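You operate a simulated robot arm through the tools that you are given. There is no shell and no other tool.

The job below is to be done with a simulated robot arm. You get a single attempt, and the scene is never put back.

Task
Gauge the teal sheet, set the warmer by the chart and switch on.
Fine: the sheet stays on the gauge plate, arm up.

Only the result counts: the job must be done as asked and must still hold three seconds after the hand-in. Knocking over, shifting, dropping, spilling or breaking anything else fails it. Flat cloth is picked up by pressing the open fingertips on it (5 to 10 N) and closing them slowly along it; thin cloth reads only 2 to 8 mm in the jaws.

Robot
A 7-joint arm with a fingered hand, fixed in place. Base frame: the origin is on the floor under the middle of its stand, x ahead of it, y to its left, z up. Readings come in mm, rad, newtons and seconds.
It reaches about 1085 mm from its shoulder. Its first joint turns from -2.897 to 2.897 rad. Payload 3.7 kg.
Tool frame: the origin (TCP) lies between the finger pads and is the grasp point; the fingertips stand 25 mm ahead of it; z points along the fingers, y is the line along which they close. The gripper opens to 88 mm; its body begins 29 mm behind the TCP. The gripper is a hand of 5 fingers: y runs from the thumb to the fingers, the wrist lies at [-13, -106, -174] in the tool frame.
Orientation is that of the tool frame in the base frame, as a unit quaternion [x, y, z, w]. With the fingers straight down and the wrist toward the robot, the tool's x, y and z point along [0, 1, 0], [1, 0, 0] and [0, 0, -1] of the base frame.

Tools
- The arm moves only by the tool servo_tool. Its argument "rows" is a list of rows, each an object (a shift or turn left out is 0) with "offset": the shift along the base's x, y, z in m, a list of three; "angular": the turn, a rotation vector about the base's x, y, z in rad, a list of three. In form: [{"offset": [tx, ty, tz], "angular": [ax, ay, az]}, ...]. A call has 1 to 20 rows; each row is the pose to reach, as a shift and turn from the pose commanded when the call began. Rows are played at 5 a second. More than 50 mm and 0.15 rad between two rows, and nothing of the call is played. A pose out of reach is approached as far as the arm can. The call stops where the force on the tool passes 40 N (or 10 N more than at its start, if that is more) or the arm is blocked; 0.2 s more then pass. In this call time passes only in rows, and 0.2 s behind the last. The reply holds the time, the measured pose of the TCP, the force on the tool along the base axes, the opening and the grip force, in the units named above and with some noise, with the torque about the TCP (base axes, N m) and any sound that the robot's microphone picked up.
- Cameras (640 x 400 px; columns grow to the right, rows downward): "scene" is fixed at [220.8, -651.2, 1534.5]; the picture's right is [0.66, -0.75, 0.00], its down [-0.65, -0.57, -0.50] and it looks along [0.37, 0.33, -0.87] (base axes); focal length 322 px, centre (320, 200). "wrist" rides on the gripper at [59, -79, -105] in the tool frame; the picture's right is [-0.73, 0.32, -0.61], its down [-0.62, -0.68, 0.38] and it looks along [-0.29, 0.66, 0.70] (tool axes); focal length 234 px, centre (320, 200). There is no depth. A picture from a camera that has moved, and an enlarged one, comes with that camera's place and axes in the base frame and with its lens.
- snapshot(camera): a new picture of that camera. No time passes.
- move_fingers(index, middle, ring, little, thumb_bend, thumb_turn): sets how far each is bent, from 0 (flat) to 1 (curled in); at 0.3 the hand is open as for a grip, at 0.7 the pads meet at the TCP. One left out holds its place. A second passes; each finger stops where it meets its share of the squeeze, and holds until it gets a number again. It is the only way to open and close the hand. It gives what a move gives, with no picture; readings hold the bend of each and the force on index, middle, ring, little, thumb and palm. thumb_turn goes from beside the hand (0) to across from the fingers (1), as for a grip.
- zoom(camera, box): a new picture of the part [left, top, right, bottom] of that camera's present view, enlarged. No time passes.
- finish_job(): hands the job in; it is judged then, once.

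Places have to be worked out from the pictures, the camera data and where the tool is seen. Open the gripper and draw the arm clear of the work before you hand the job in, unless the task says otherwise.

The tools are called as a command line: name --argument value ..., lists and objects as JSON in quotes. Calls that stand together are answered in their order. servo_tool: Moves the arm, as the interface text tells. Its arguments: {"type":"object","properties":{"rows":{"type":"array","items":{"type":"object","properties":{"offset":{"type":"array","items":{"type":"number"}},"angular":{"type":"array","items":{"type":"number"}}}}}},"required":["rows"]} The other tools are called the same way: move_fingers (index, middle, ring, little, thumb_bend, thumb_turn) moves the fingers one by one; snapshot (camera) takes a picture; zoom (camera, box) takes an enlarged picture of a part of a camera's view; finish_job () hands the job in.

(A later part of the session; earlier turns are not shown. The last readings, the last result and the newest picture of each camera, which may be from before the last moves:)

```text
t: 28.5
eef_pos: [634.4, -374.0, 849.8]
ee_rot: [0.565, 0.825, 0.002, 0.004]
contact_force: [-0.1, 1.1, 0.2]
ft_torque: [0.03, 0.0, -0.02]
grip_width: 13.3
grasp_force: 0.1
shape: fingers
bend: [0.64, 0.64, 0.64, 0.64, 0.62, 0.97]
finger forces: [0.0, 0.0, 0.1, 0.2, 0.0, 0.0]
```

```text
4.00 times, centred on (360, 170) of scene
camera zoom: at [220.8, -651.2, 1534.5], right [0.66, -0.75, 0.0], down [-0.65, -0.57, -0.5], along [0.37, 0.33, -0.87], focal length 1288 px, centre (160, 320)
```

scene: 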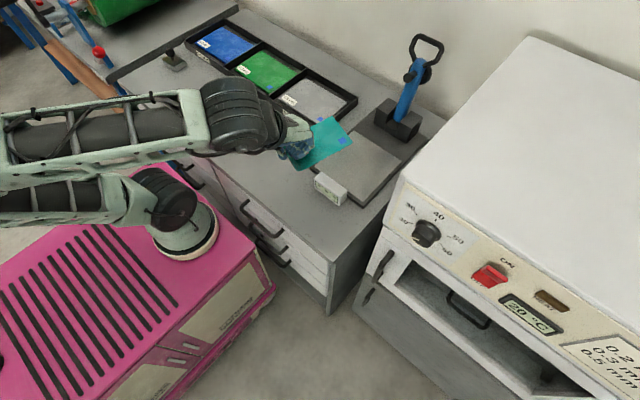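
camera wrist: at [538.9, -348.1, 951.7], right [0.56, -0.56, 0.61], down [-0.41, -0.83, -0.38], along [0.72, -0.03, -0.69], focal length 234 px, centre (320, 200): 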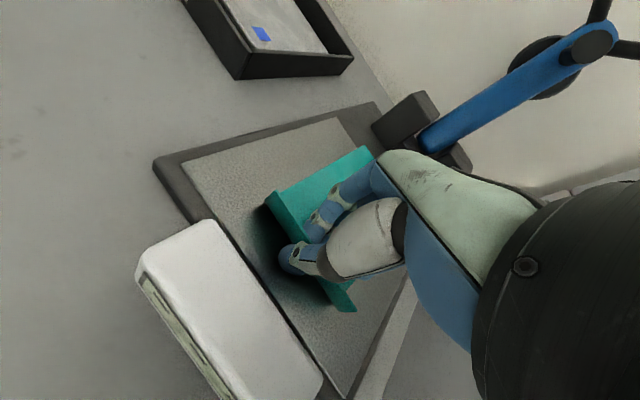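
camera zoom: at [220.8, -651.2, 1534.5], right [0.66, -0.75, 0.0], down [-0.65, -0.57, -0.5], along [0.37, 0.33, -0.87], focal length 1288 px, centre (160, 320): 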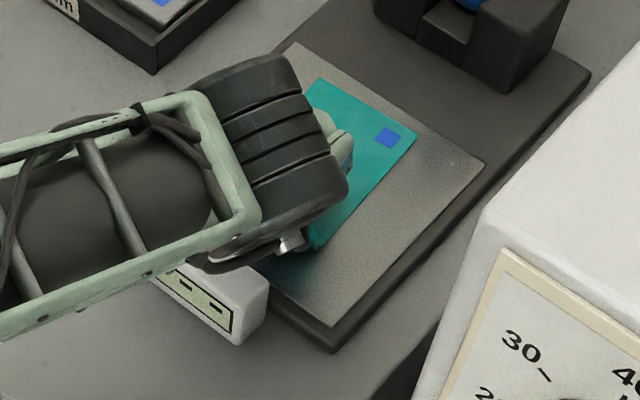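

The sheet is released and lies on the plate, with its far edge at x≈757. I'll open slightly more and lift straight up clear of the lip.

move_fingers --index 0.62 --middle 0.62 --ring 0.62 --little 0.62 --thumb_bend 0.58

servo_tool --rows '[{"offset": [0, 0, 0.01]}, {"offset": [0, 0, 0.025]}, {"offset": [0, 0, 0.045]}, {"offset": [-0.01, 0, 0.075]}, {"offset": [-0.03, 0, 0.11]}, {"offset": [-0.06, 0, 0.14]}]'

snapshot --camera "wrist"

zoom --camera "scene" --box '[300, 80, 440, 220]'

```text
t: 29.5
eef_pos: [635.3, -373.1, 850.0]
ee_rot: [0.567, 0.824, 0.001, 0.004]
contact_force: [-1.0, 0.3, 0.4]
ft_torque: [-0.02, -0.02, 0.0]
grip_width: 20.3
grasp_force: 0.0
shape: fingers
bend: [0.62, 0.62, 0.62, 0.62, 0.57, 0.97]
finger forces: [0.0, 0.1, 0.1, 0.0, 0.0, 0.1]
```

```text
t: 30.9
eef_pos: [575.1, -372.5, 990.7]
ee_rot: [0.565, 0.825, 0.001, 0.004]
contact_force: [-0.2, -1.6, -0.4]
ft_torque: [0.01, 0.04, -0.03]
grip_width: 20.2
grasp_force: 0.0
shape: fingers
bend: [0.62, 0.62, 0.62, 0.62, 0.57, 0.97]
finger forces: [0.0, 0.0, 0.0, 0.0, 0.1, 0.0]
```

```text
taken
camera wrist: at [478.6, -346.0, 1096.8], right [0.56, -0.56, 0.61], down [-0.41, -0.83, -0.38], along [0.72, -0.04, -0.69], focal length 234 px, centre (320, 200)
```

wrist: 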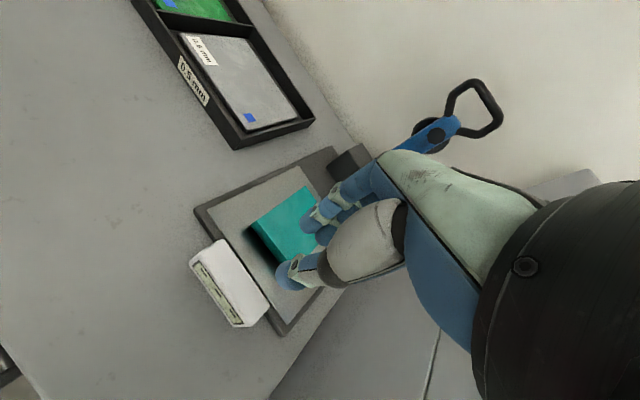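

```text
2.86 times, centred on (370, 150) of scene
camera zoom: at [220.8, -651.2, 1534.5], right [0.66, -0.75, 0.0], down [-0.65, -0.57, -0.5], along [0.37, 0.33, -0.87], focal length 920 px, centre (177, 343)
```

zoom: 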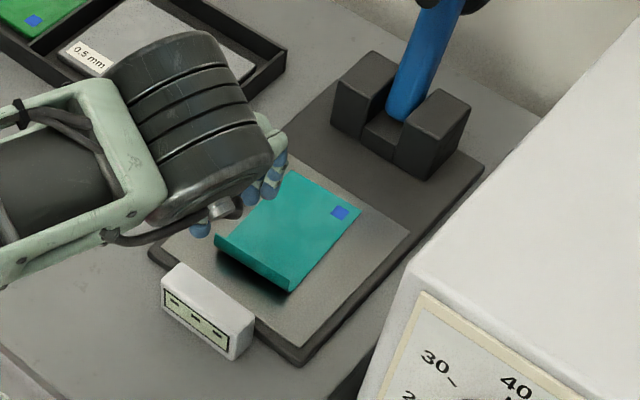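

The sheet lies flat on the plate (x≈639–763, y≈-335…-415), covering the pin's landing spot. I'll zoom in on the display box and the lever from this viewpoint to refine their positions before moving the lever.

zoom --camera "wrist" --box '[170, 180, 350, 340]'

zoom --camera "wrist" --box '[320, 60, 520, 190]'

zoom --camera "scene" --box '[300, 140, 400, 220]'

```text
2.50 times, centred on (260, 260) of wrist
camera zoom: at [478.6, -346.0, 1096.8], right [0.56, -0.56, 0.61], down [-0.41, -0.83, -0.38], along [0.72, -0.04, -0.69], focal length 585 px, centre (470, 50)
```

zoom: 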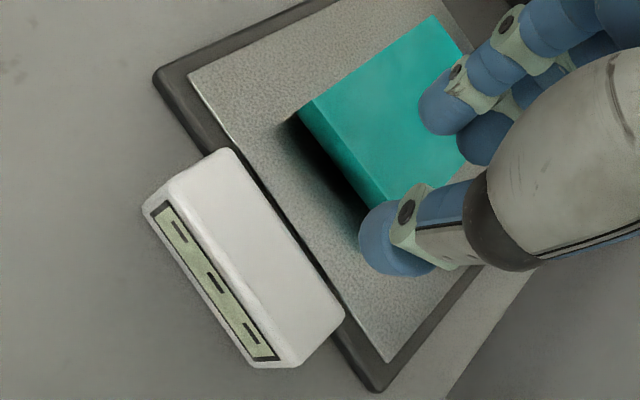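

```text
3.08 times, centred on (420, 125) of wrist
camera zoom: at [478.6, -346.0, 1096.8], right [0.56, -0.56, 0.61], down [-0.41, -0.83, -0.38], along [0.72, -0.04, -0.69], focal length 720 px, centre (12, 431)
```

zoom: 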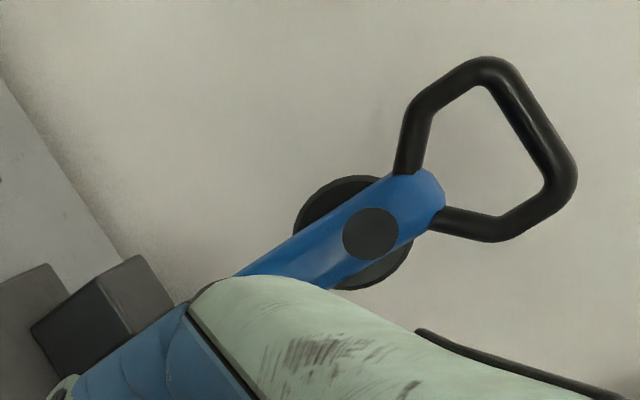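

```text
5.00 times, centred on (350, 180) of scene
camera zoom: at [220.8, -651.2, 1534.5], right [0.66, -0.75, 0.0], down [-0.65, -0.57, -0.5], along [0.37, 0.33, -0.87], focal length 1610 px, centre (170, 300)
```

zoom: 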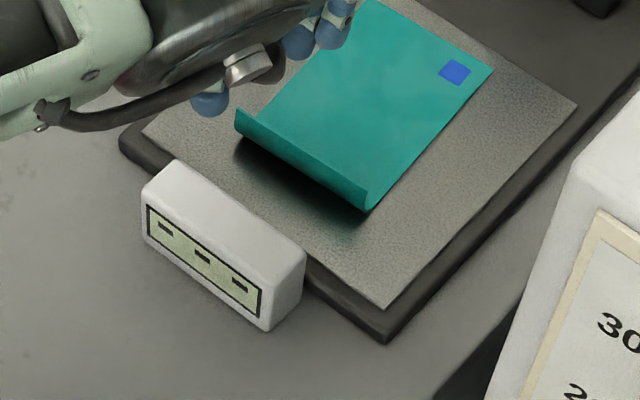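

Refined positions: bar at about (934,-377,1056), loop about 70 mm wide, pin tip at (863,-377,991), display box top at z≈826, plate top at z≈804. I'll set a two-finger and thumb grip with ring and little curled away, square the yaw and rise.

servo_tool --rows '[{"offset": [0.0, 0, 0.03], "angular": [0, 0, -0.09]}, {"offset": [0.005, -0.001, 0.06], "angular": [0, 0, -0.18]}, {"offset": [0.015, -0.002, 0.09], "angular": [0, 0, -0.27]}, {"offset": [0.025, -0.003, 0.11], "angular": [0, 0, -0.371]}]'

move_fingers --index 0.53 --middle 0.53 --ring 1.0 --little 1.0 --thumb_bend 0.53

snapshot --camera "wrist"

snapshot --camera "scene"

```text
t: 31.9
eef_pos: [600.3, -377.6, 1099.6]
ee_rot: [0.71, 0.704, 0.001, 0.005]
contact_force: [0.8, -0.2, 0.7]
ft_torque: [-0.02, 0.0, 0.02]
grip_width: 20.2
grasp_force: 0.0
shape: fingers
bend: [0.62, 0.62, 0.62, 0.62, 0.57, 0.97]
finger forces: [0.1, 0.0, 0.0, 0.0, 0.1, 0.0]
```

```text
t: 32.9
eef_pos: [600.1, -377.5, 1098.6]
ee_rot: [0.709, 0.706, 0.0, 0.003]
contact_force: [-1.0, 0.1, -0.1]
ft_torque: [0.0, -0.02, 0.01]
grip_width: 34.5
grasp_force: 0.2
shape: fingers
bend: [0.53, 0.53, 1.0, 1.0, 0.53, 0.97]
finger forces: [0.0, 0.1, 0.1, 0.0, 0.0, 0.1]
```

```text
taken
camera wrist: at [521.0, -317.6, 1204.6], right [0.32, -0.72, 0.61], down [-0.68, -0.62, -0.38], along [0.66, -0.3, -0.69], focal length 234 px, centre (320, 200)
```

wrist: 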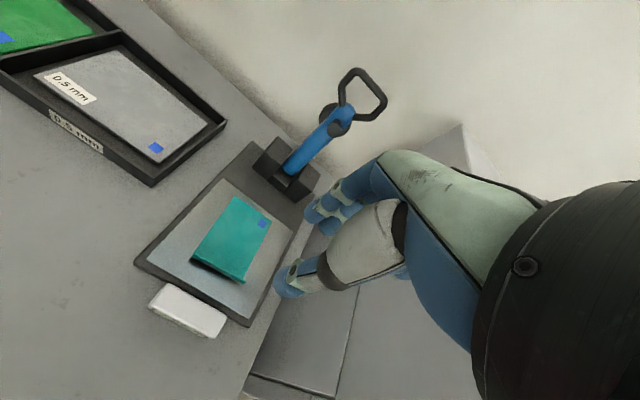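

```text
taken
```

scene: 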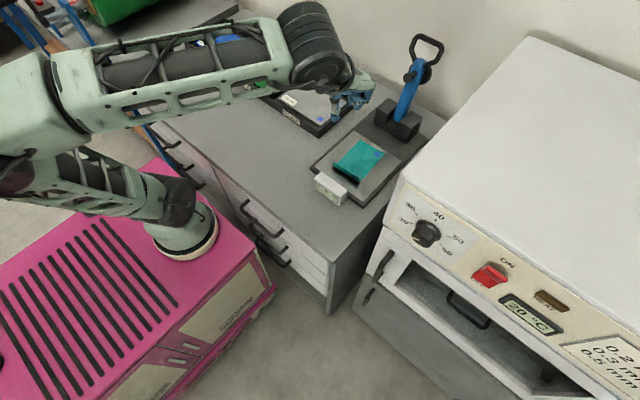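

The sheet sits squarely on the plate with a clear lever above it. I'll check where the index, middle and thumb tips are in this posture, to centre them on the loop.

zoom --camera "wrist" --box '[240, 140, 420, 320]'

zoom --camera "scene" --box '[280, 40, 460, 160]'

```text
2.22 times, centred on (330, 230) of wrist
camera zoom: at [521.0, -317.6, 1204.6], right [0.32, -0.72, 0.61], down [-0.68, -0.62, -0.38], along [0.66, -0.3, -0.69], focal length 520 px, centre (298, 133)
```

zoom: 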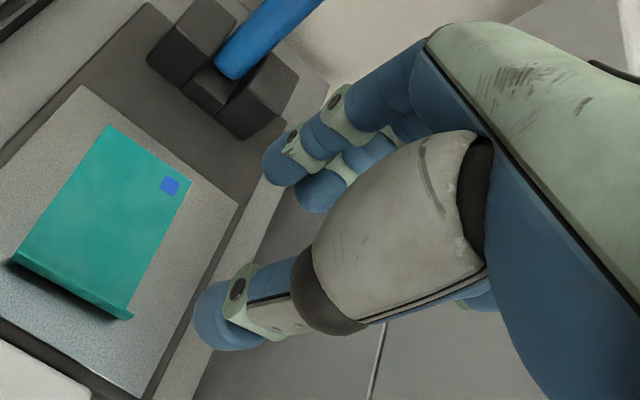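

```text
3.33 times, centred on (370, 100) of scene
camera zoom: at [220.8, -651.2, 1534.5], right [0.66, -0.75, 0.0], down [-0.65, -0.57, -0.5], along [0.37, 0.33, -0.87], focal length 1073 px, centre (153, 533)
```

zoom: 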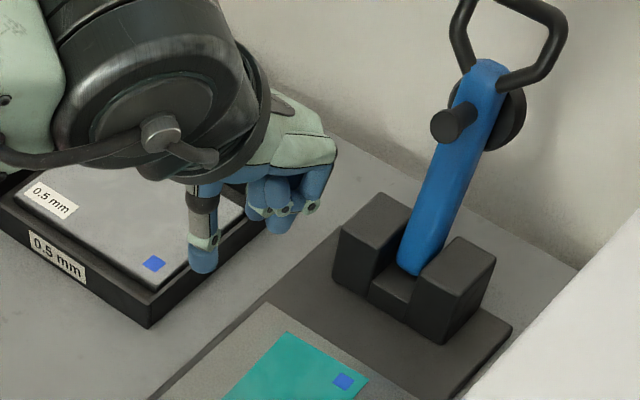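

The index sits at tool x≈+5, the middle at ≈-12 and the thumb at ≈+2, so they fit the loop with the TCP near y=-375. I'll pitch the hand 60° forward and move to a point 100 mm short of the bar along the approach direction.

servo_tool --rows '[{"offset": [0.02, 0.0, 0.01], "angular": [0, -0.1163, 0]}, {"offset": [0.045, 0.001, 0.02], "angular": [0, -0.2327, 0]}, {"offset": [0.075, 0.001, 0.03], "angular": [0, -0.349, 0]}, {"offset": [0.105, 0.002, 0.035], "angular": [0, -0.4653, 0]}, {"offset": [0.135, 0.002, 0.035], "angular": [0, -0.5817, 0]}, {"offset": [0.165, 0.002, 0.03], "angular": [0, -0.698, 0]}, {"offset": [0.195, 0.0025, 0.02], "angular": [0, -0.8143, 0]}, {"offset": [0.22, 0.0025, 0.012], "angular": [0, -0.9307, 0]}, {"offset": [0.24, 0.0025, 0.008], "angular": [0, -1.047, 0]}]'

snapshot --camera "wrist"

snapshot --camera "scene"

```text
t: 34.9
eef_pos: [840.5, -374.6, 1106.8]
ee_rot: [0.613, 0.609, 0.354, 0.357]
contact_force: [0.8, 0.0, -0.2]
ft_torque: [-0.03, 0.01, 0.01]
grip_width: 34.8
grasp_force: 0.1
shape: fingers
bend: [0.53, 0.53, 1.0, 1.0, 0.53, 0.97]
finger forces: [0.0, 0.0, 0.0, 0.1, 0.1, 0.0]
```

```text
taken
camera wrist: at [711.1, -315.4, 1091.6], right [-0.37, -0.72, 0.58], down [-0.01, -0.62, -0.78], along [0.93, -0.3, 0.23], focal length 234 px, centre (320, 200)
```

wrist: 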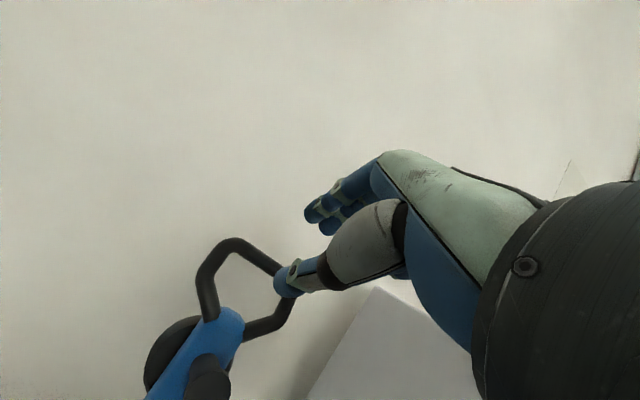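

```text
taken
```

scene: 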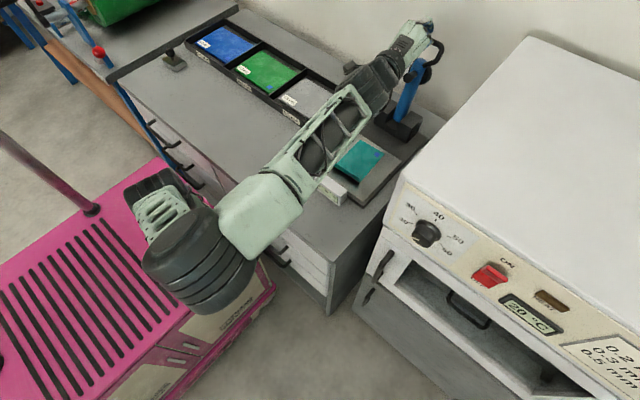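

The bar's midpoint now triangulates to about (931,-378,1060). I'll advance 60 mm along the finger direction and then check.

servo_tool --rows '[{"offset": [0.018, 0.0, -0.009]}, {"offset": [0.036, 0.0, -0.018]}, {"offset": [0.054, 0.0, -0.028]}]'

snapshot --camera "wrist"

zoom --camera "scene" --box '[360, 10, 460, 110]'

```text
t: 35.7
eef_pos: [895.0, -376.7, 1081.5]
ee_rot: [0.613, 0.609, 0.355, 0.357]
contact_force: [-0.3, -0.4, 0.2]
ft_torque: [0.02, 0.0, 0.02]
grip_width: 34.4
grasp_force: 0.1
shape: fingers
bend: [0.53, 0.53, 1.0, 1.0, 0.53, 0.97]
finger forces: [0.1, 0.0, 0.0, 0.1, 0.1, 0.0]
```

```text
taken
camera wrist: at [765.1, -316.3, 1065.2], right [-0.37, -0.72, 0.58], down [-0.01, -0.62, -0.78], along [0.93, -0.3, 0.23], focal length 234 px, centre (320, 200)
```

wrist: 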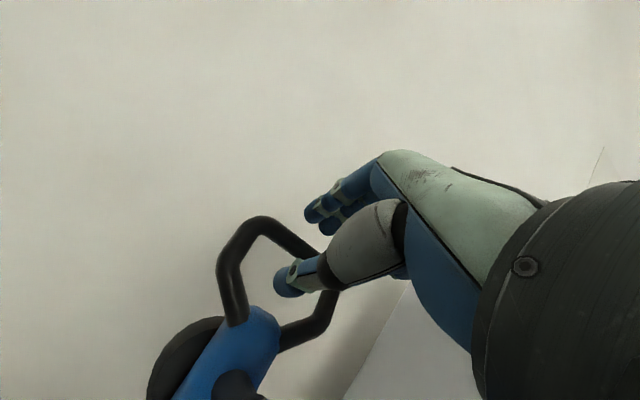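

```text
4.00 times, centred on (410, 60) of scene
camera zoom: at [220.8, -651.2, 1534.5], right [0.66, -0.75, 0.0], down [-0.65, -0.57, -0.5], along [0.37, 0.33, -0.87], focal length 1288 px, centre (-40, 760)
```

zoom: 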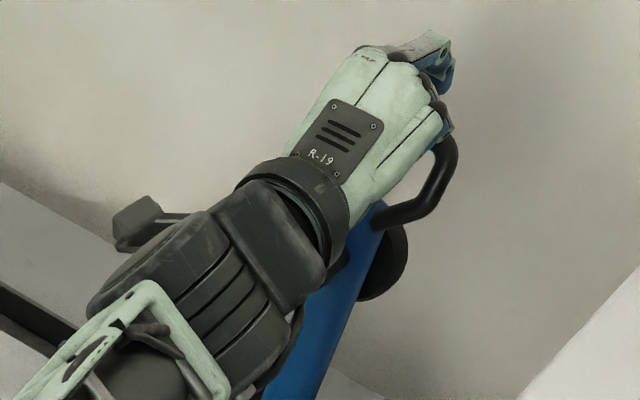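

The thumb tip is lined up with the loop opening and the fingers are above the bar. I'll move the last 36 mm so that the bar sits between the thumb and fingers.

servo_tool --rows '[{"offset": [0.012, 0.001, -0.006]}, {"offset": [0.024, 0.001, -0.012]}, {"offset": [0.036, 0.001, -0.019]}]'

snapshot --camera "wrist"

zoom --camera "scene" --box '[360, 10, 460, 110]'

```text
t: 36.5
eef_pos: [930.3, -374.0, 1062.7]
ee_rot: [0.613, 0.608, 0.355, 0.359]
contact_force: [-11.8, -2.1, 13.7]
ft_torque: [-0.32, 0.08, -0.25]
grip_width: 34.6
grasp_force: 9.2
shape: fingers
bend: [0.53, 0.53, 1.0, 1.0, 0.53, 0.97]
finger forces: [0.1, 0.0, 19.2, 0.0, 0.1, 0.0]
```

```text
taken
camera wrist: at [800.1, -314.7, 1047.5], right [-0.38, -0.72, 0.58], down [-0.01, -0.62, -0.78], along [0.93, -0.3, 0.23], focal length 234 px, centre (320, 200)
```

wrist: 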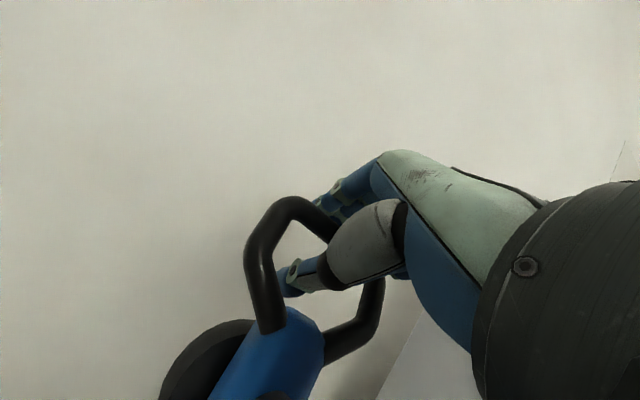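

```text
4.00 times, centred on (410, 60) of scene
camera zoom: at [220.8, -651.2, 1534.5], right [0.66, -0.75, 0.0], down [-0.65, -0.57, -0.5], along [0.37, 0.33, -0.87], focal length 1288 px, centre (-40, 760)
```

zoom: 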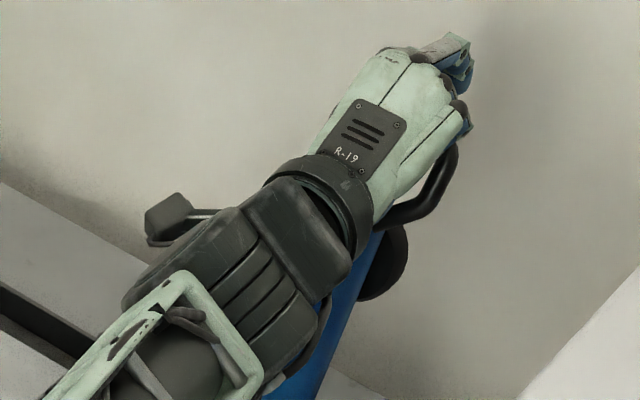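

The curled ring finger is touching the bar (19 N), so the bar is seated as deep as it goes. I'll back off 3 mm and close index, middle and thumb around it.

servo_tool --rows '[{"offset": [-0.003, -0.001, 0.002]}, {"offset": [-0.004, -0.001, 0.0025]}]'

move_fingers --index 0.62 --middle 0.62 --thumb_bend 0.6

zoom --camera "wrist" --box '[200, 130, 420, 330]'

```text
t: 37.1
eef_pos: [926.2, -374.2, 1063.4]
ee_rot: [0.613, 0.61, 0.354, 0.356]
contact_force: [-2.2, 2.3, 4.2]
ft_torque: [-0.08, 0.0, -0.08]
grip_width: 34.7
grasp_force: 2.3
shape: fingers
bend: [0.53, 0.53, 1.0, 1.0, 0.53, 0.97]
finger forces: [0.0, 0.0, 5.0, 0.0, 0.0, 0.0]
```

```text
t: 38.1
eef_pos: [927.6, -376.2, 1062.7]
ee_rot: [0.613, 0.61, 0.355, 0.356]
contact_force: [-1.2, 0.8, 1.0]
ft_torque: [-0.02, 0.02, -0.02]
grip_width: 18.1
grasp_force: 0.7
shape: fingers
bend: [0.62, 0.62, 1.0, 1.0, 0.6, 0.97]
finger forces: [0.0, 0.1, 2.1, 0.1, 0.0, 0.1]
```

```text
2.00 times, centred on (310, 230) of wrist
camera zoom: at [797.4, -315.9, 1048.0], right [-0.37, -0.72, 0.58], down [-0.01, -0.62, -0.78], along [0.93, -0.3, 0.23], focal length 468 px, centre (340, 140)
```

zoom: 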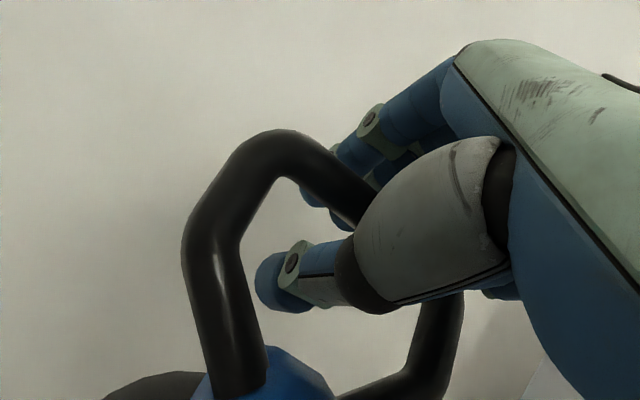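

The bar is enclosed: fingers behind, thumb through the loop in front. I'll draw the lever gently forward along its arc to vertical.

servo_tool --rows '[{"offset": [-0.008, 0, 0.0015]}, {"offset": [-0.016, 0, 0.003]}, {"offset": [-0.025, 0, 0.004]}, {"offset": [-0.0335, 0, 0.005]}]'

zoom --camera "wrist" --box '[200, 130, 420, 330]'

zoom --camera "scene" --box '[340, 10, 460, 130]'

```text
t: 39.1
eef_pos: [893.0, -375.7, 1067.5]
ee_rot: [0.613, 0.61, 0.355, 0.356]
contact_force: [1.0, -0.4, 0.8]
ft_torque: [-0.03, -0.04, 0.01]
grip_width: 19.1
grasp_force: 0.3
shape: fingers
bend: [0.61, 0.62, 1.0, 1.0, 0.6, 0.97]
finger forces: [1.0, 0.3, 0.1, 0.0, 0.0, 0.1]
```

```text
2.00 times, centred on (310, 230) of wrist
camera zoom: at [763.3, -315.7, 1052.9], right [-0.37, -0.72, 0.58], down [-0.01, -0.62, -0.78], along [0.93, -0.3, 0.23], focal length 468 px, centre (340, 140)
```

zoom: 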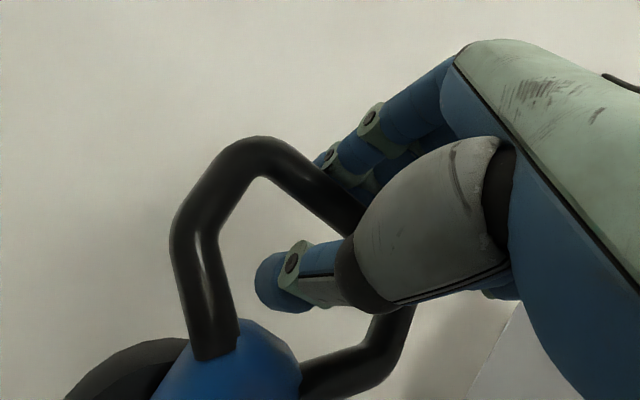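

```text
3.33 times, centred on (400, 70) of scene
camera zoom: at [220.8, -651.2, 1534.5], right [0.66, -0.75, 0.0], down [-0.65, -0.57, -0.5], along [0.37, 0.33, -0.87], focal length 1073 px, centre (53, 633)
```

zoom: 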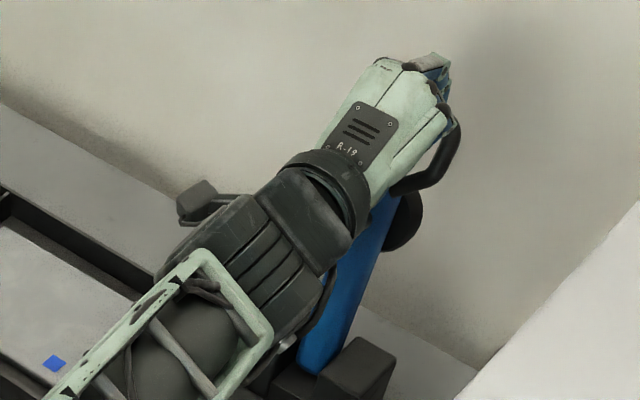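

The lever moves with about 1 N, so it is light. I'll continue along the arc past vertical to about 30° forward, slowly easing the hand pitch.

servo_tool --rows '[{"offset": [-0.015, 0, 0.001], "angular": [0, 0.02, 0]}, {"offset": [-0.0343, 0, 0.0002], "angular": [0, 0.04, 0]}, {"offset": [-0.0535, 0, -0.0024], "angular": [0, 0.06, 0]}, {"offset": [-0.0723, 0, -0.0065], "angular": [0, 0.08, 0]}, {"offset": [-0.0908, 0, -0.0124], "angular": [0, 0.1, 0]}, {"offset": [-0.1086, 0, -0.0198], "angular": [0, 0.12, 0]}, {"offset": [-0.1257, 0, -0.0287], "angular": [0, 0.14, 0]}]'

snapshot --camera "wrist"

zoom --camera "scene" --box '[300, 10, 460, 210]'

```text
t: 40.7
eef_pos: [766.4, -374.7, 1039.9]
ee_rot: [0.636, 0.632, 0.311, 0.314]
contact_force: [-8.9, 2.8, 16.5]
ft_torque: [-0.4, -0.11, -0.2]
grip_width: 17.5
grasp_force: 9.7
shape: fingers
bend: [0.62, 0.62, 1.0, 1.0, 0.6, 0.97]
finger forces: [0.0, 0.0, 18.9, 0.1, 0.0, 0.0]
```

```text
taken
camera wrist: at [635.2, -315.9, 1042.9], right [-0.29, -0.72, 0.63], down [-0.12, -0.62, -0.77], along [0.95, -0.3, 0.1], focal length 234 px, centre (320, 200)
```

wrist: 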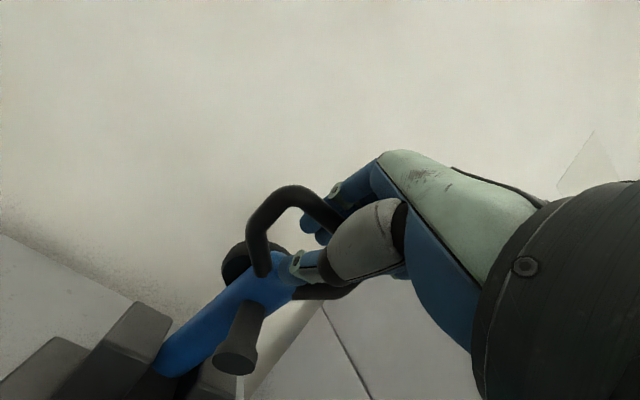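

```text
2.00 times, centred on (380, 110) of scene
camera zoom: at [220.8, -651.2, 1534.5], right [0.66, -0.75, 0.0], down [-0.65, -0.57, -0.5], along [0.37, 0.33, -0.87], focal length 644 px, centre (200, 380)
```

zoom: 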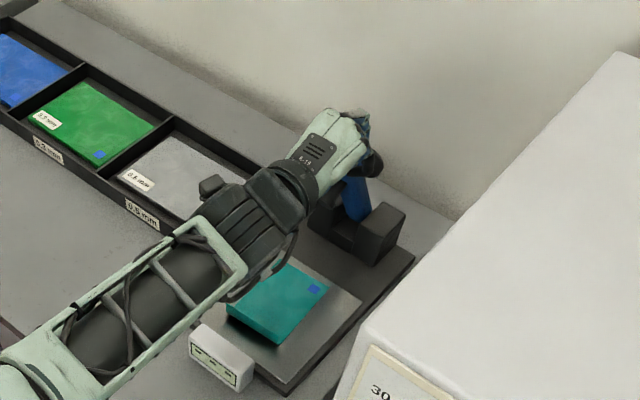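

The lever follows, but the ring finger pushes on the bar radially (19 N), so the true arc is a few millimetres larger. I'll widen the arc by 5 mm and continue to about 60° forward.

servo_tool --rows '[{"offset": [-0.002, 0, 0.004], "angular": [0, 0.01, 0]}, {"offset": [-0.019, 0, -0.0065], "angular": [0, 0.03, 0]}, {"offset": [-0.0346, 0, -0.0185], "angular": [0, 0.05, 0]}, {"offset": [-0.0492, 0, -0.0318], "angular": [0, 0.07, 0]}, {"offset": [-0.0625, 0, -0.0464], "angular": [0, 0.09, 0]}, {"offset": [-0.0745, 0, -0.0621], "angular": [0, 0.11, 0]}, {"offset": [-0.0852, 0, -0.0787], "angular": [0, 0.13, 0]}]'

snapshot --camera "wrist"

zoom --camera "scene" --box '[300, 40, 460, 240]'

```text
t: 42.3
eef_pos: [683.9, -374.7, 959.7]
ee_rot: [0.655, 0.652, 0.269, 0.271]
contact_force: [0.0, -0.6, -1.6]
ft_torque: [-0.03, -0.03, -0.03]
grip_width: 18.7
grasp_force: 0.3
shape: fingers
bend: [0.62, 0.62, 1.0, 1.0, 0.59, 0.98]
finger forces: [0.0, 0.0, 0.1, 0.0, 0.9, 0.0]
```

```text
taken
camera wrist: at [552.8, -314.9, 980.3], right [-0.2, -0.72, 0.66], down [-0.22, -0.62, -0.75], along [0.95, -0.3, -0.03], focal length 234 px, centre (320, 200)
```

wrist: 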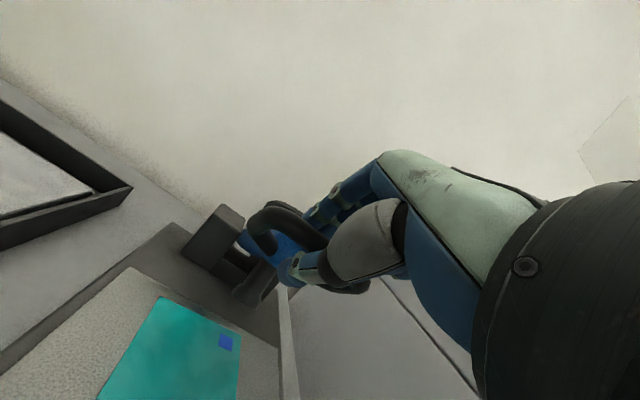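

```text
2.00 times, centred on (380, 140) of scene
camera zoom: at [220.8, -651.2, 1534.5], right [0.66, -0.75, 0.0], down [-0.65, -0.57, -0.5], along [0.37, 0.33, -0.87], focal length 644 px, centre (200, 320)
```

zoom: 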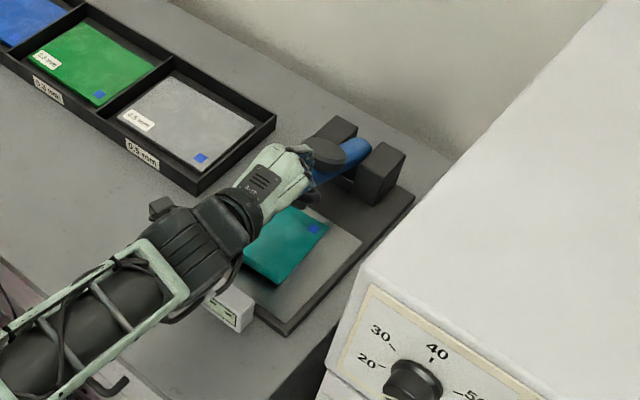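

The lever is about 30° above horizontal, resting on the thumb with under 1 N. I'll keep lowering carefully to about 10° above horizontal, watching clearance to the sheet's lip.

servo_tool --rows '[{"offset": [-0.0045, 0, -0.009], "angular": [0, 0.005, 0]}, {"offset": [-0.009, 0, -0.0175], "angular": [0, 0.01, 0]}, {"offset": [-0.013, 0, -0.0265], "angular": [0, 0.015, 0]}, {"offset": [-0.0166, 0, -0.0357], "angular": [0, 0.02, 0]}, {"offset": [-0.02, 0, -0.045], "angular": [0, 0.025, 0]}, {"offset": [-0.0226, 0, -0.0546], "angular": [0, 0.03, 0]}]'

snapshot --camera "wrist"

zoom --camera "scene" --box '[290, 80, 430, 220]'

```text
t: 43.7
eef_pos: [658.6, -375.7, 906.2]
ee_rot: [0.66, 0.656, 0.258, 0.261]
contact_force: [-0.3, 0.3, -1.0]
ft_torque: [0.03, 0.0, -0.05]
grip_width: 19.0
grasp_force: 0.6
shape: fingers
bend: [0.62, 0.62, 1.0, 1.0, 0.59, 0.97]
finger forces: [0.1, 0.0, 0.0, 0.0, 1.1, 0.0]
```

```text
taken
camera wrist: at [530.2, -316.5, 929.2], right [-0.18, -0.72, 0.66], down [-0.24, -0.62, -0.74], along [0.95, -0.3, -0.06], focal length 234 px, centre (320, 200)
```

wrist: 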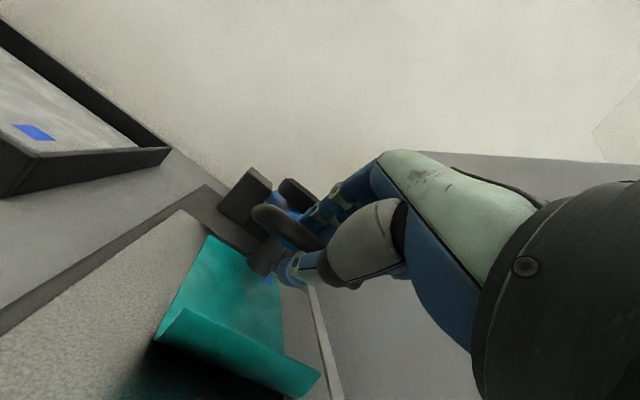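

```text
2.86 times, centred on (360, 150) of scene
camera zoom: at [220.8, -651.2, 1534.5], right [0.66, -0.75, 0.0], down [-0.65, -0.57, -0.5], along [0.37, 0.33, -0.87], focal length 920 px, centre (206, 343)
```

zoom: 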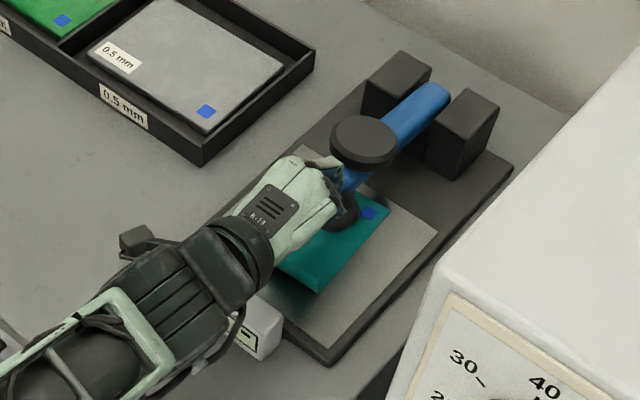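

The pin is above the sheet now. I'll zoom in on the wrist view to see how far it is from the sheet and where it will land.

zoom --camera "wrist" --box '[150, 140, 370, 400]'

zoom --camera "scene" --box '[330, 110, 420, 200]'

```text
1.54 times, centred on (260, 270) of wrist
camera zoom: at [530.2, -316.5, 929.2], right [-0.18, -0.72, 0.66], down [-0.24, -0.62, -0.74], along [0.95, -0.3, -0.06], focal length 360 px, centre (412, 92)
```

zoom: 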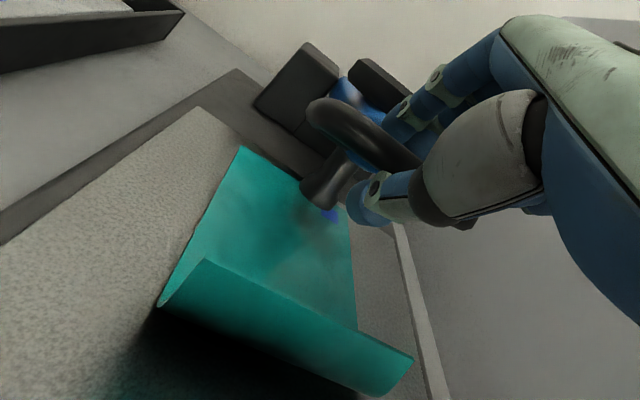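

```text
4.44 times, centred on (375, 155) of scene
camera zoom: at [220.8, -651.2, 1534.5], right [0.66, -0.75, 0.0], down [-0.65, -0.57, -0.5], along [0.37, 0.33, -0.87], focal length 1431 px, centre (76, 400)
```

zoom: 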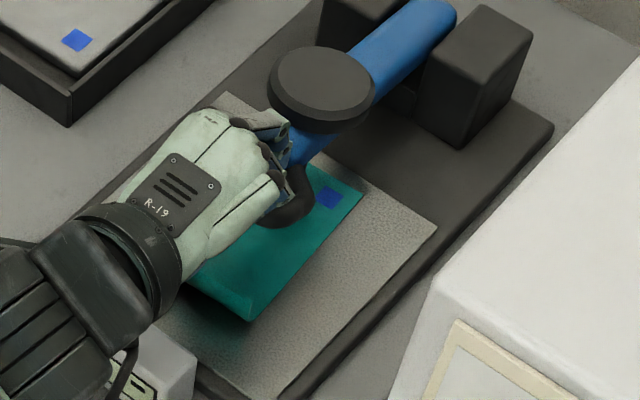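

The pin will come down on the flat part of the sheet, inboard of its far edge and away from the blue square. I'll lower in small increments until I feel it touch.

servo_tool --rows '[{"offset": [-0.001, 0, -0.005]}, {"offset": [-0.0022, 0, -0.01]}, {"offset": [-0.0033, 0, -0.015]}, {"offset": [-0.0043, 0, -0.0193]}]'

zoom --camera "wrist" --box '[150, 140, 370, 400]'

zoom --camera "scene" --box '[310, 110, 420, 220]'

```text
t: 44.7
eef_pos: [657.3, -376.4, 887.3]
ee_rot: [0.659, 0.655, 0.259, 0.262]
contact_force: [-0.3, 0.1, -1.6]
ft_torque: [0.0, 0.01, 0.02]
grip_width: 19.2
grasp_force: 0.1
shape: fingers
bend: [0.62, 0.62, 1.0, 1.0, 0.59, 0.97]
finger forces: [0.1, 0.0, 0.0, 0.0, 0.9, 0.0]
```

```text
1.54 times, centred on (260, 270) of wrist
camera zoom: at [526.4, -315.7, 910.3], right [-0.18, -0.72, 0.66], down [-0.24, -0.62, -0.74], along [0.95, -0.3, -0.06], focal length 360 px, centre (412, 92)
```

zoom: 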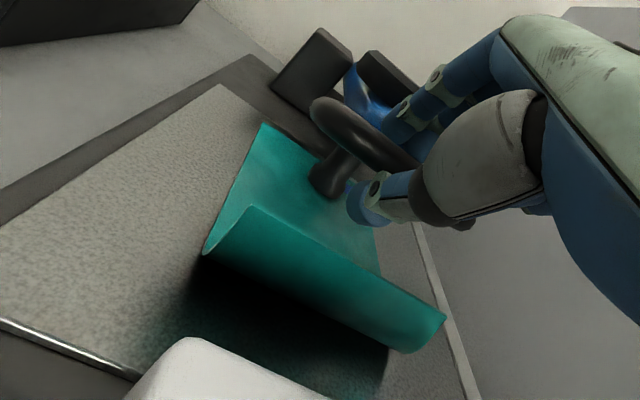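

```text
3.64 times, centred on (365, 165) of scene
camera zoom: at [220.8, -651.2, 1534.5], right [0.66, -0.75, 0.0], down [-0.65, -0.57, -0.5], along [0.37, 0.33, -0.87], focal length 1171 px, centre (156, 327)
```

zoom: 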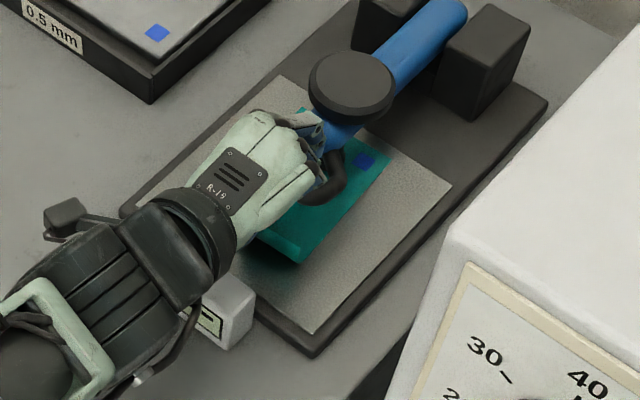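

No contact yet; the thumb still carries the lever (about 1 N). I'll continue down a little further.

servo_tool --rows '[{"offset": [-0.0005, 0, -0.004]}, {"offset": [-0.001, 0, -0.008]}, {"offset": [-0.0013, 0, -0.011]}]'

zoom --camera "wrist" --box '[150, 140, 370, 400]'

zoom --camera "scene" --box '[310, 110, 420, 220]'

```text
t: 45.5
eef_pos: [654.8, -376.3, 875.7]
ee_rot: [0.66, 0.656, 0.258, 0.262]
contact_force: [-0.3, 0.1, 0.5]
ft_torque: [0.0, 0.02, -0.02]
grip_width: 17.8
grasp_force: 0.1
shape: fingers
bend: [0.62, 0.62, 1.0, 1.0, 0.6, 0.97]
finger forces: [0.1, 0.0, 0.0, 0.0, 0.0, 0.1]
```

```text
1.54 times, centred on (260, 270) of wrist
camera zoom: at [524.9, -316.5, 898.9], right [-0.18, -0.72, 0.66], down [-0.24, -0.62, -0.74], along [0.95, -0.3, -0.06], focal length 360 px, centre (412, 92)
```

zoom: 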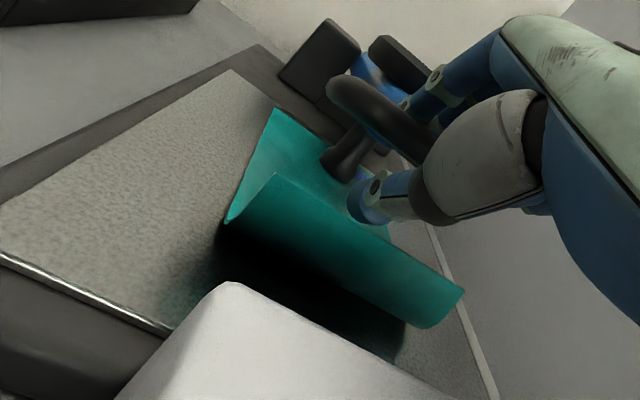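

```text
3.64 times, centred on (365, 165) of scene
camera zoom: at [220.8, -651.2, 1534.5], right [0.66, -0.75, 0.0], down [-0.65, -0.57, -0.5], along [0.37, 0.33, -0.87], focal length 1171 px, centre (156, 327)
```

zoom: 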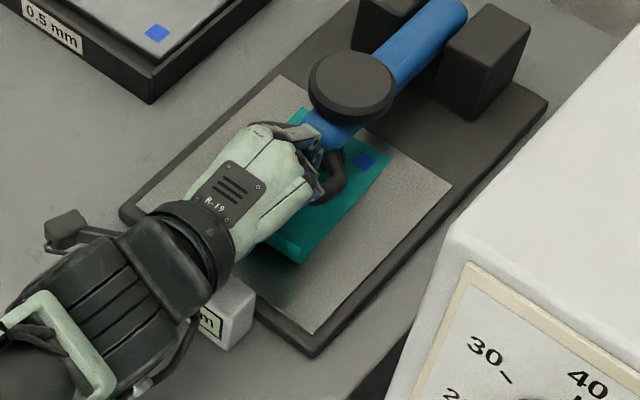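

The pin has landed: the thumb load went to zero while the lever stayed put, and the display's visible end now shows "m". I'll zoom in on the display to see how much is readable past the wrist.

zoom --camera "scene" --box '[305, 160, 365, 210]'

```text
8.00 times, centred on (335, 185) of scene
camera zoom: at [220.8, -651.2, 1534.5], right [0.66, -0.75, 0.0], down [-0.65, -0.57, -0.5], along [0.37, 0.33, -0.87], focal length 2576 px, centre (200, 320)
```

zoom: 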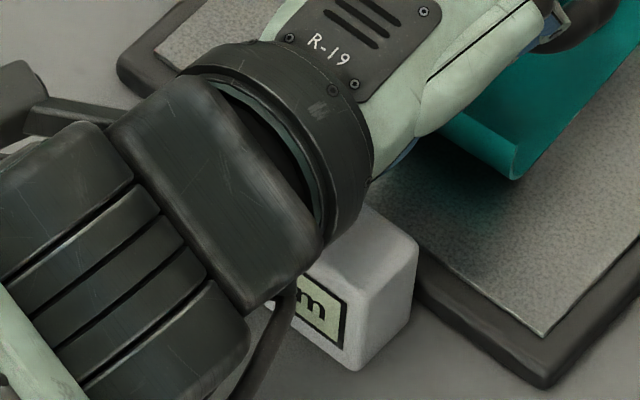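

Only the last "m" is visible. I'll swing the wrist to the left (negative yaw about the bar) in small steps while staying engaged, to uncover the display.

servo_tool --rows '[{"offset": [0, 0, 0], "angular": [0, 0, -0.08]}, {"offset": [0, 0, 0], "angular": [0, 0, -0.16]}, {"offset": [0, 0, 0], "angular": [0, 0, -0.24]}, {"offset": [0, 0, 0], "angular": [0, 0, -0.32]}]'

zoom --camera "scene" --box '[295, 150, 375, 220]'

snapshot --camera "wrist"

```text
t: 46.5
eef_pos: [654.3, -375.6, 875.4]
ee_rot: [0.756, 0.541, 0.213, 0.299]
contact_force: [-1.3, 0.7, 0.5]
ft_torque: [-0.01, 0.01, -0.01]
grip_width: 17.9
grasp_force: 0.0
shape: fingers
bend: [0.62, 0.62, 1.0, 1.0, 0.6, 0.97]
finger forces: [0.0, 0.0, 0.0, 0.0, 0.0, 0.0]
```

```text
5.71 times, centred on (335, 185) of scene
camera zoom: at [220.8, -651.2, 1534.5], right [0.66, -0.75, 0.0], down [-0.65, -0.57, -0.5], along [0.37, 0.33, -0.87], focal length 1840 px, centre (234, 286)
```

zoom: 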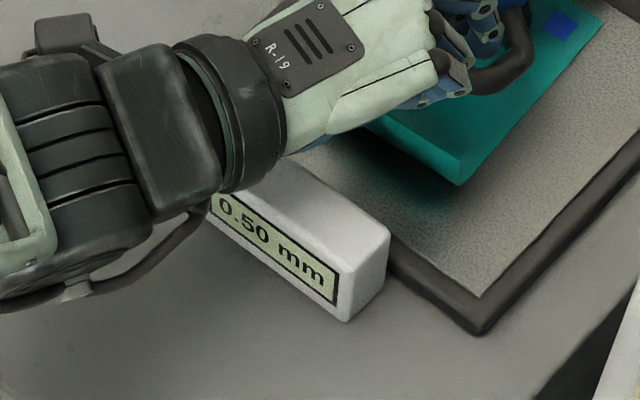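

```text
taken
camera wrist: at [549.9, -278.9, 899.5], right [-0.4, -0.63, 0.66], down [-0.42, -0.52, -0.75], along [0.81, -0.58, -0.06], focal length 234 px, centre (320, 200)
```

wrist: 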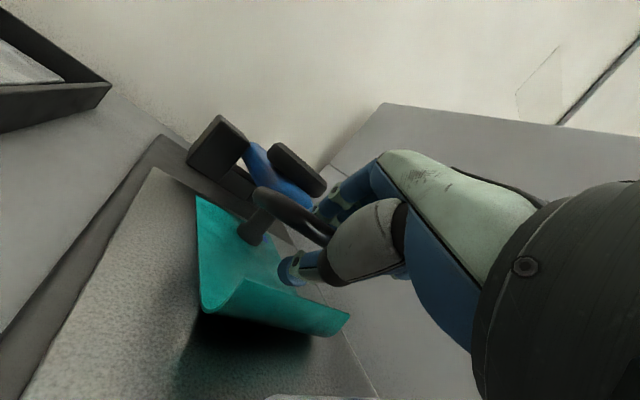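

The display reads 0.50 mm. I'll verify the digits and check that the pin is standing on plain sheet, not on the blue square.

zoom --camera "scene" --box '[318, 175, 358, 200]'

zoom --camera "wrist" --box '[190, 170, 340, 350]'

zoom --camera "scene" --box '[340, 110, 420, 190]'

```text
16.00 times, centred on (338, 188) of scene
camera zoom: at [220.8, -651.2, 1534.5], right [0.66, -0.75, 0.0], down [-0.65, -0.57, -0.5], along [0.37, 0.33, -0.87], focal length 5152 px, centre (32, 400)
```

zoom: 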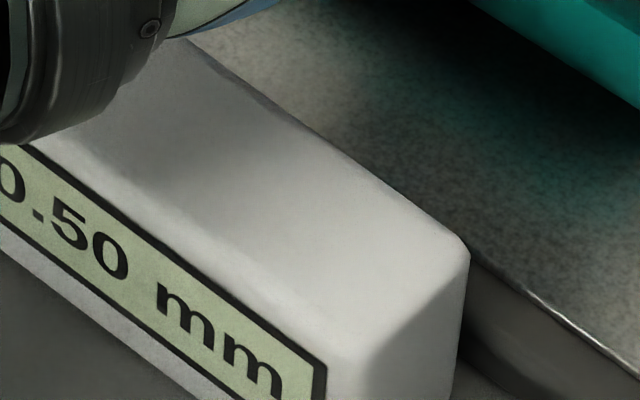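

```text
2.22 times, centred on (265, 260) of wrist
camera zoom: at [549.9, -278.9, 899.5], right [-0.4, -0.63, 0.66], down [-0.42, -0.52, -0.75], along [0.81, -0.58, -0.06], focal length 520 px, centre (442, 67)
```

zoom: 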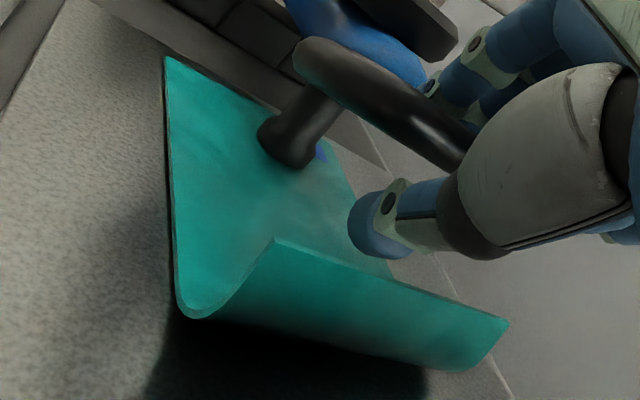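

```text
5.00 times, centred on (380, 150) of scene
camera zoom: at [220.8, -651.2, 1534.5], right [0.66, -0.75, 0.0], down [-0.65, -0.57, -0.5], along [0.37, 0.33, -0.87], focal length 1610 px, centre (20, 450)
```

zoom: 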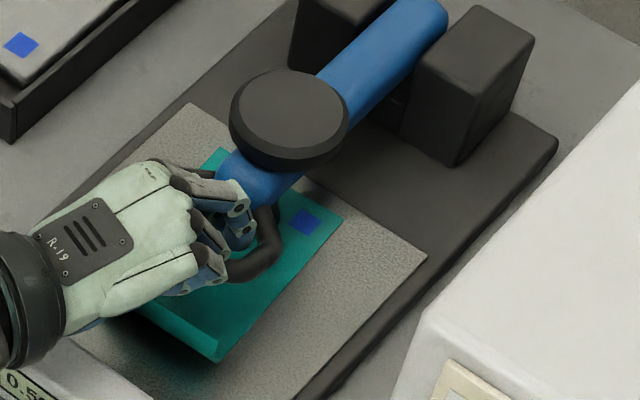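

The pin stands on plain single-layer sheet beside the blue square, and the reading is 0.50 mm, so the dial must go to 50. Now I'll swing the wrist back straight and raise the gauge arm along its arc.

servo_tool --rows '[{"offset": [0, 0, 0], "angular": [0, 0, 0.08]}, {"offset": [0, 0, 0], "angular": [0, 0, 0.16]}, {"offset": [0, 0, 0], "angular": [0, 0, 0.24]}, {"offset": [0, 0, 0], "angular": [0, 0, 0.32]}]'

servo_tool --rows '[{"offset": [0.0011, 0, 0.0112]}, {"offset": [0.003, 0, 0.0205], "angular": [0, -0.005, 0]}, {"offset": [0.0054, 0, 0.0305], "angular": [0, -0.01, 0]}, {"offset": [0.0114, 0, 0.0494], "angular": [0, -0.015, 0]}, {"offset": [0.0189, 0, 0.0676], "angular": [0, -0.02, 0]}, {"offset": [0.028, 0, 0.0852], "angular": [0, -0.03, 0]}, {"offset": [0.0387, 0, 0.1018], "angular": [0, -0.05, 0]}, {"offset": [0.0507, 0, 0.1175], "angular": [0, -0.07, 0]}, {"offset": [0.064, 0, 0.1321], "angular": [0, -0.09, 0]}, {"offset": [0.0786, 0, 0.1454], "angular": [0, -0.115, 0]}, {"offset": [0.0943, 0, 0.1574], "angular": [0, -0.14, 0]}, {"offset": [0.111, 0, 0.1681], "angular": [0, -0.16, 0]}]'

snapshot --camera "wrist"

zoom --camera "scene" --box '[300, 10, 460, 210]'

```text
t: 47.5
eef_pos: [654.1, -374.1, 875.7]
ee_rot: [0.659, 0.656, 0.259, 0.262]
contact_force: [-0.2, 0.7, -1.2]
ft_torque: [0.0, -0.02, -0.04]
grip_width: 18.1
grasp_force: 0.0
shape: fingers
bend: [0.62, 0.62, 1.0, 1.0, 0.6, 0.97]
finger forces: [0.1, 0.1, 0.0, 0.0, 0.1, 0.0]
```

```text
t: 50.1
eef_pos: [766.1, -377.9, 1042.9]
ee_rot: [0.637, 0.632, 0.31, 0.313]
contact_force: [0.0, -0.5, -0.6]
ft_torque: [-0.01, 0.0, 0.0]
grip_width: 18.8
grasp_force: 0.5
shape: fingers
bend: [0.62, 0.62, 1.0, 1.0, 0.59, 0.97]
finger forces: [0.1, 0.1, 0.0, 0.0, 0.9, 0.1]
```

```text
taken
camera wrist: at [634.9, -318.1, 1045.8], right [-0.29, -0.72, 0.63], down [-0.12, -0.62, -0.77], along [0.95, -0.3, 0.09], focal length 234 px, centre (320, 200)
```

wrist: 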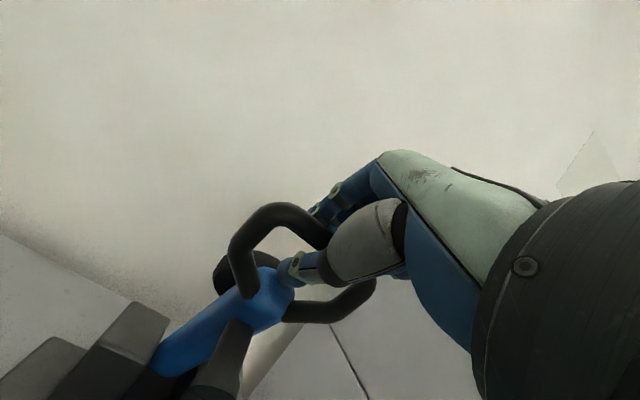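

```text
2.00 times, centred on (380, 110) of scene
camera zoom: at [220.8, -651.2, 1534.5], right [0.66, -0.75, 0.0], down [-0.65, -0.57, -0.5], along [0.37, 0.33, -0.87], focal length 644 px, centre (200, 380)
```

zoom: 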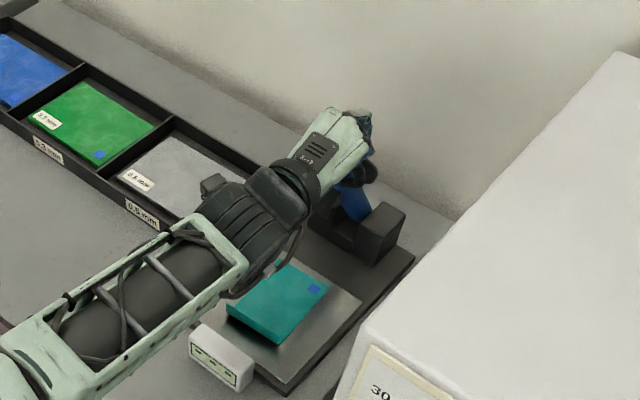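

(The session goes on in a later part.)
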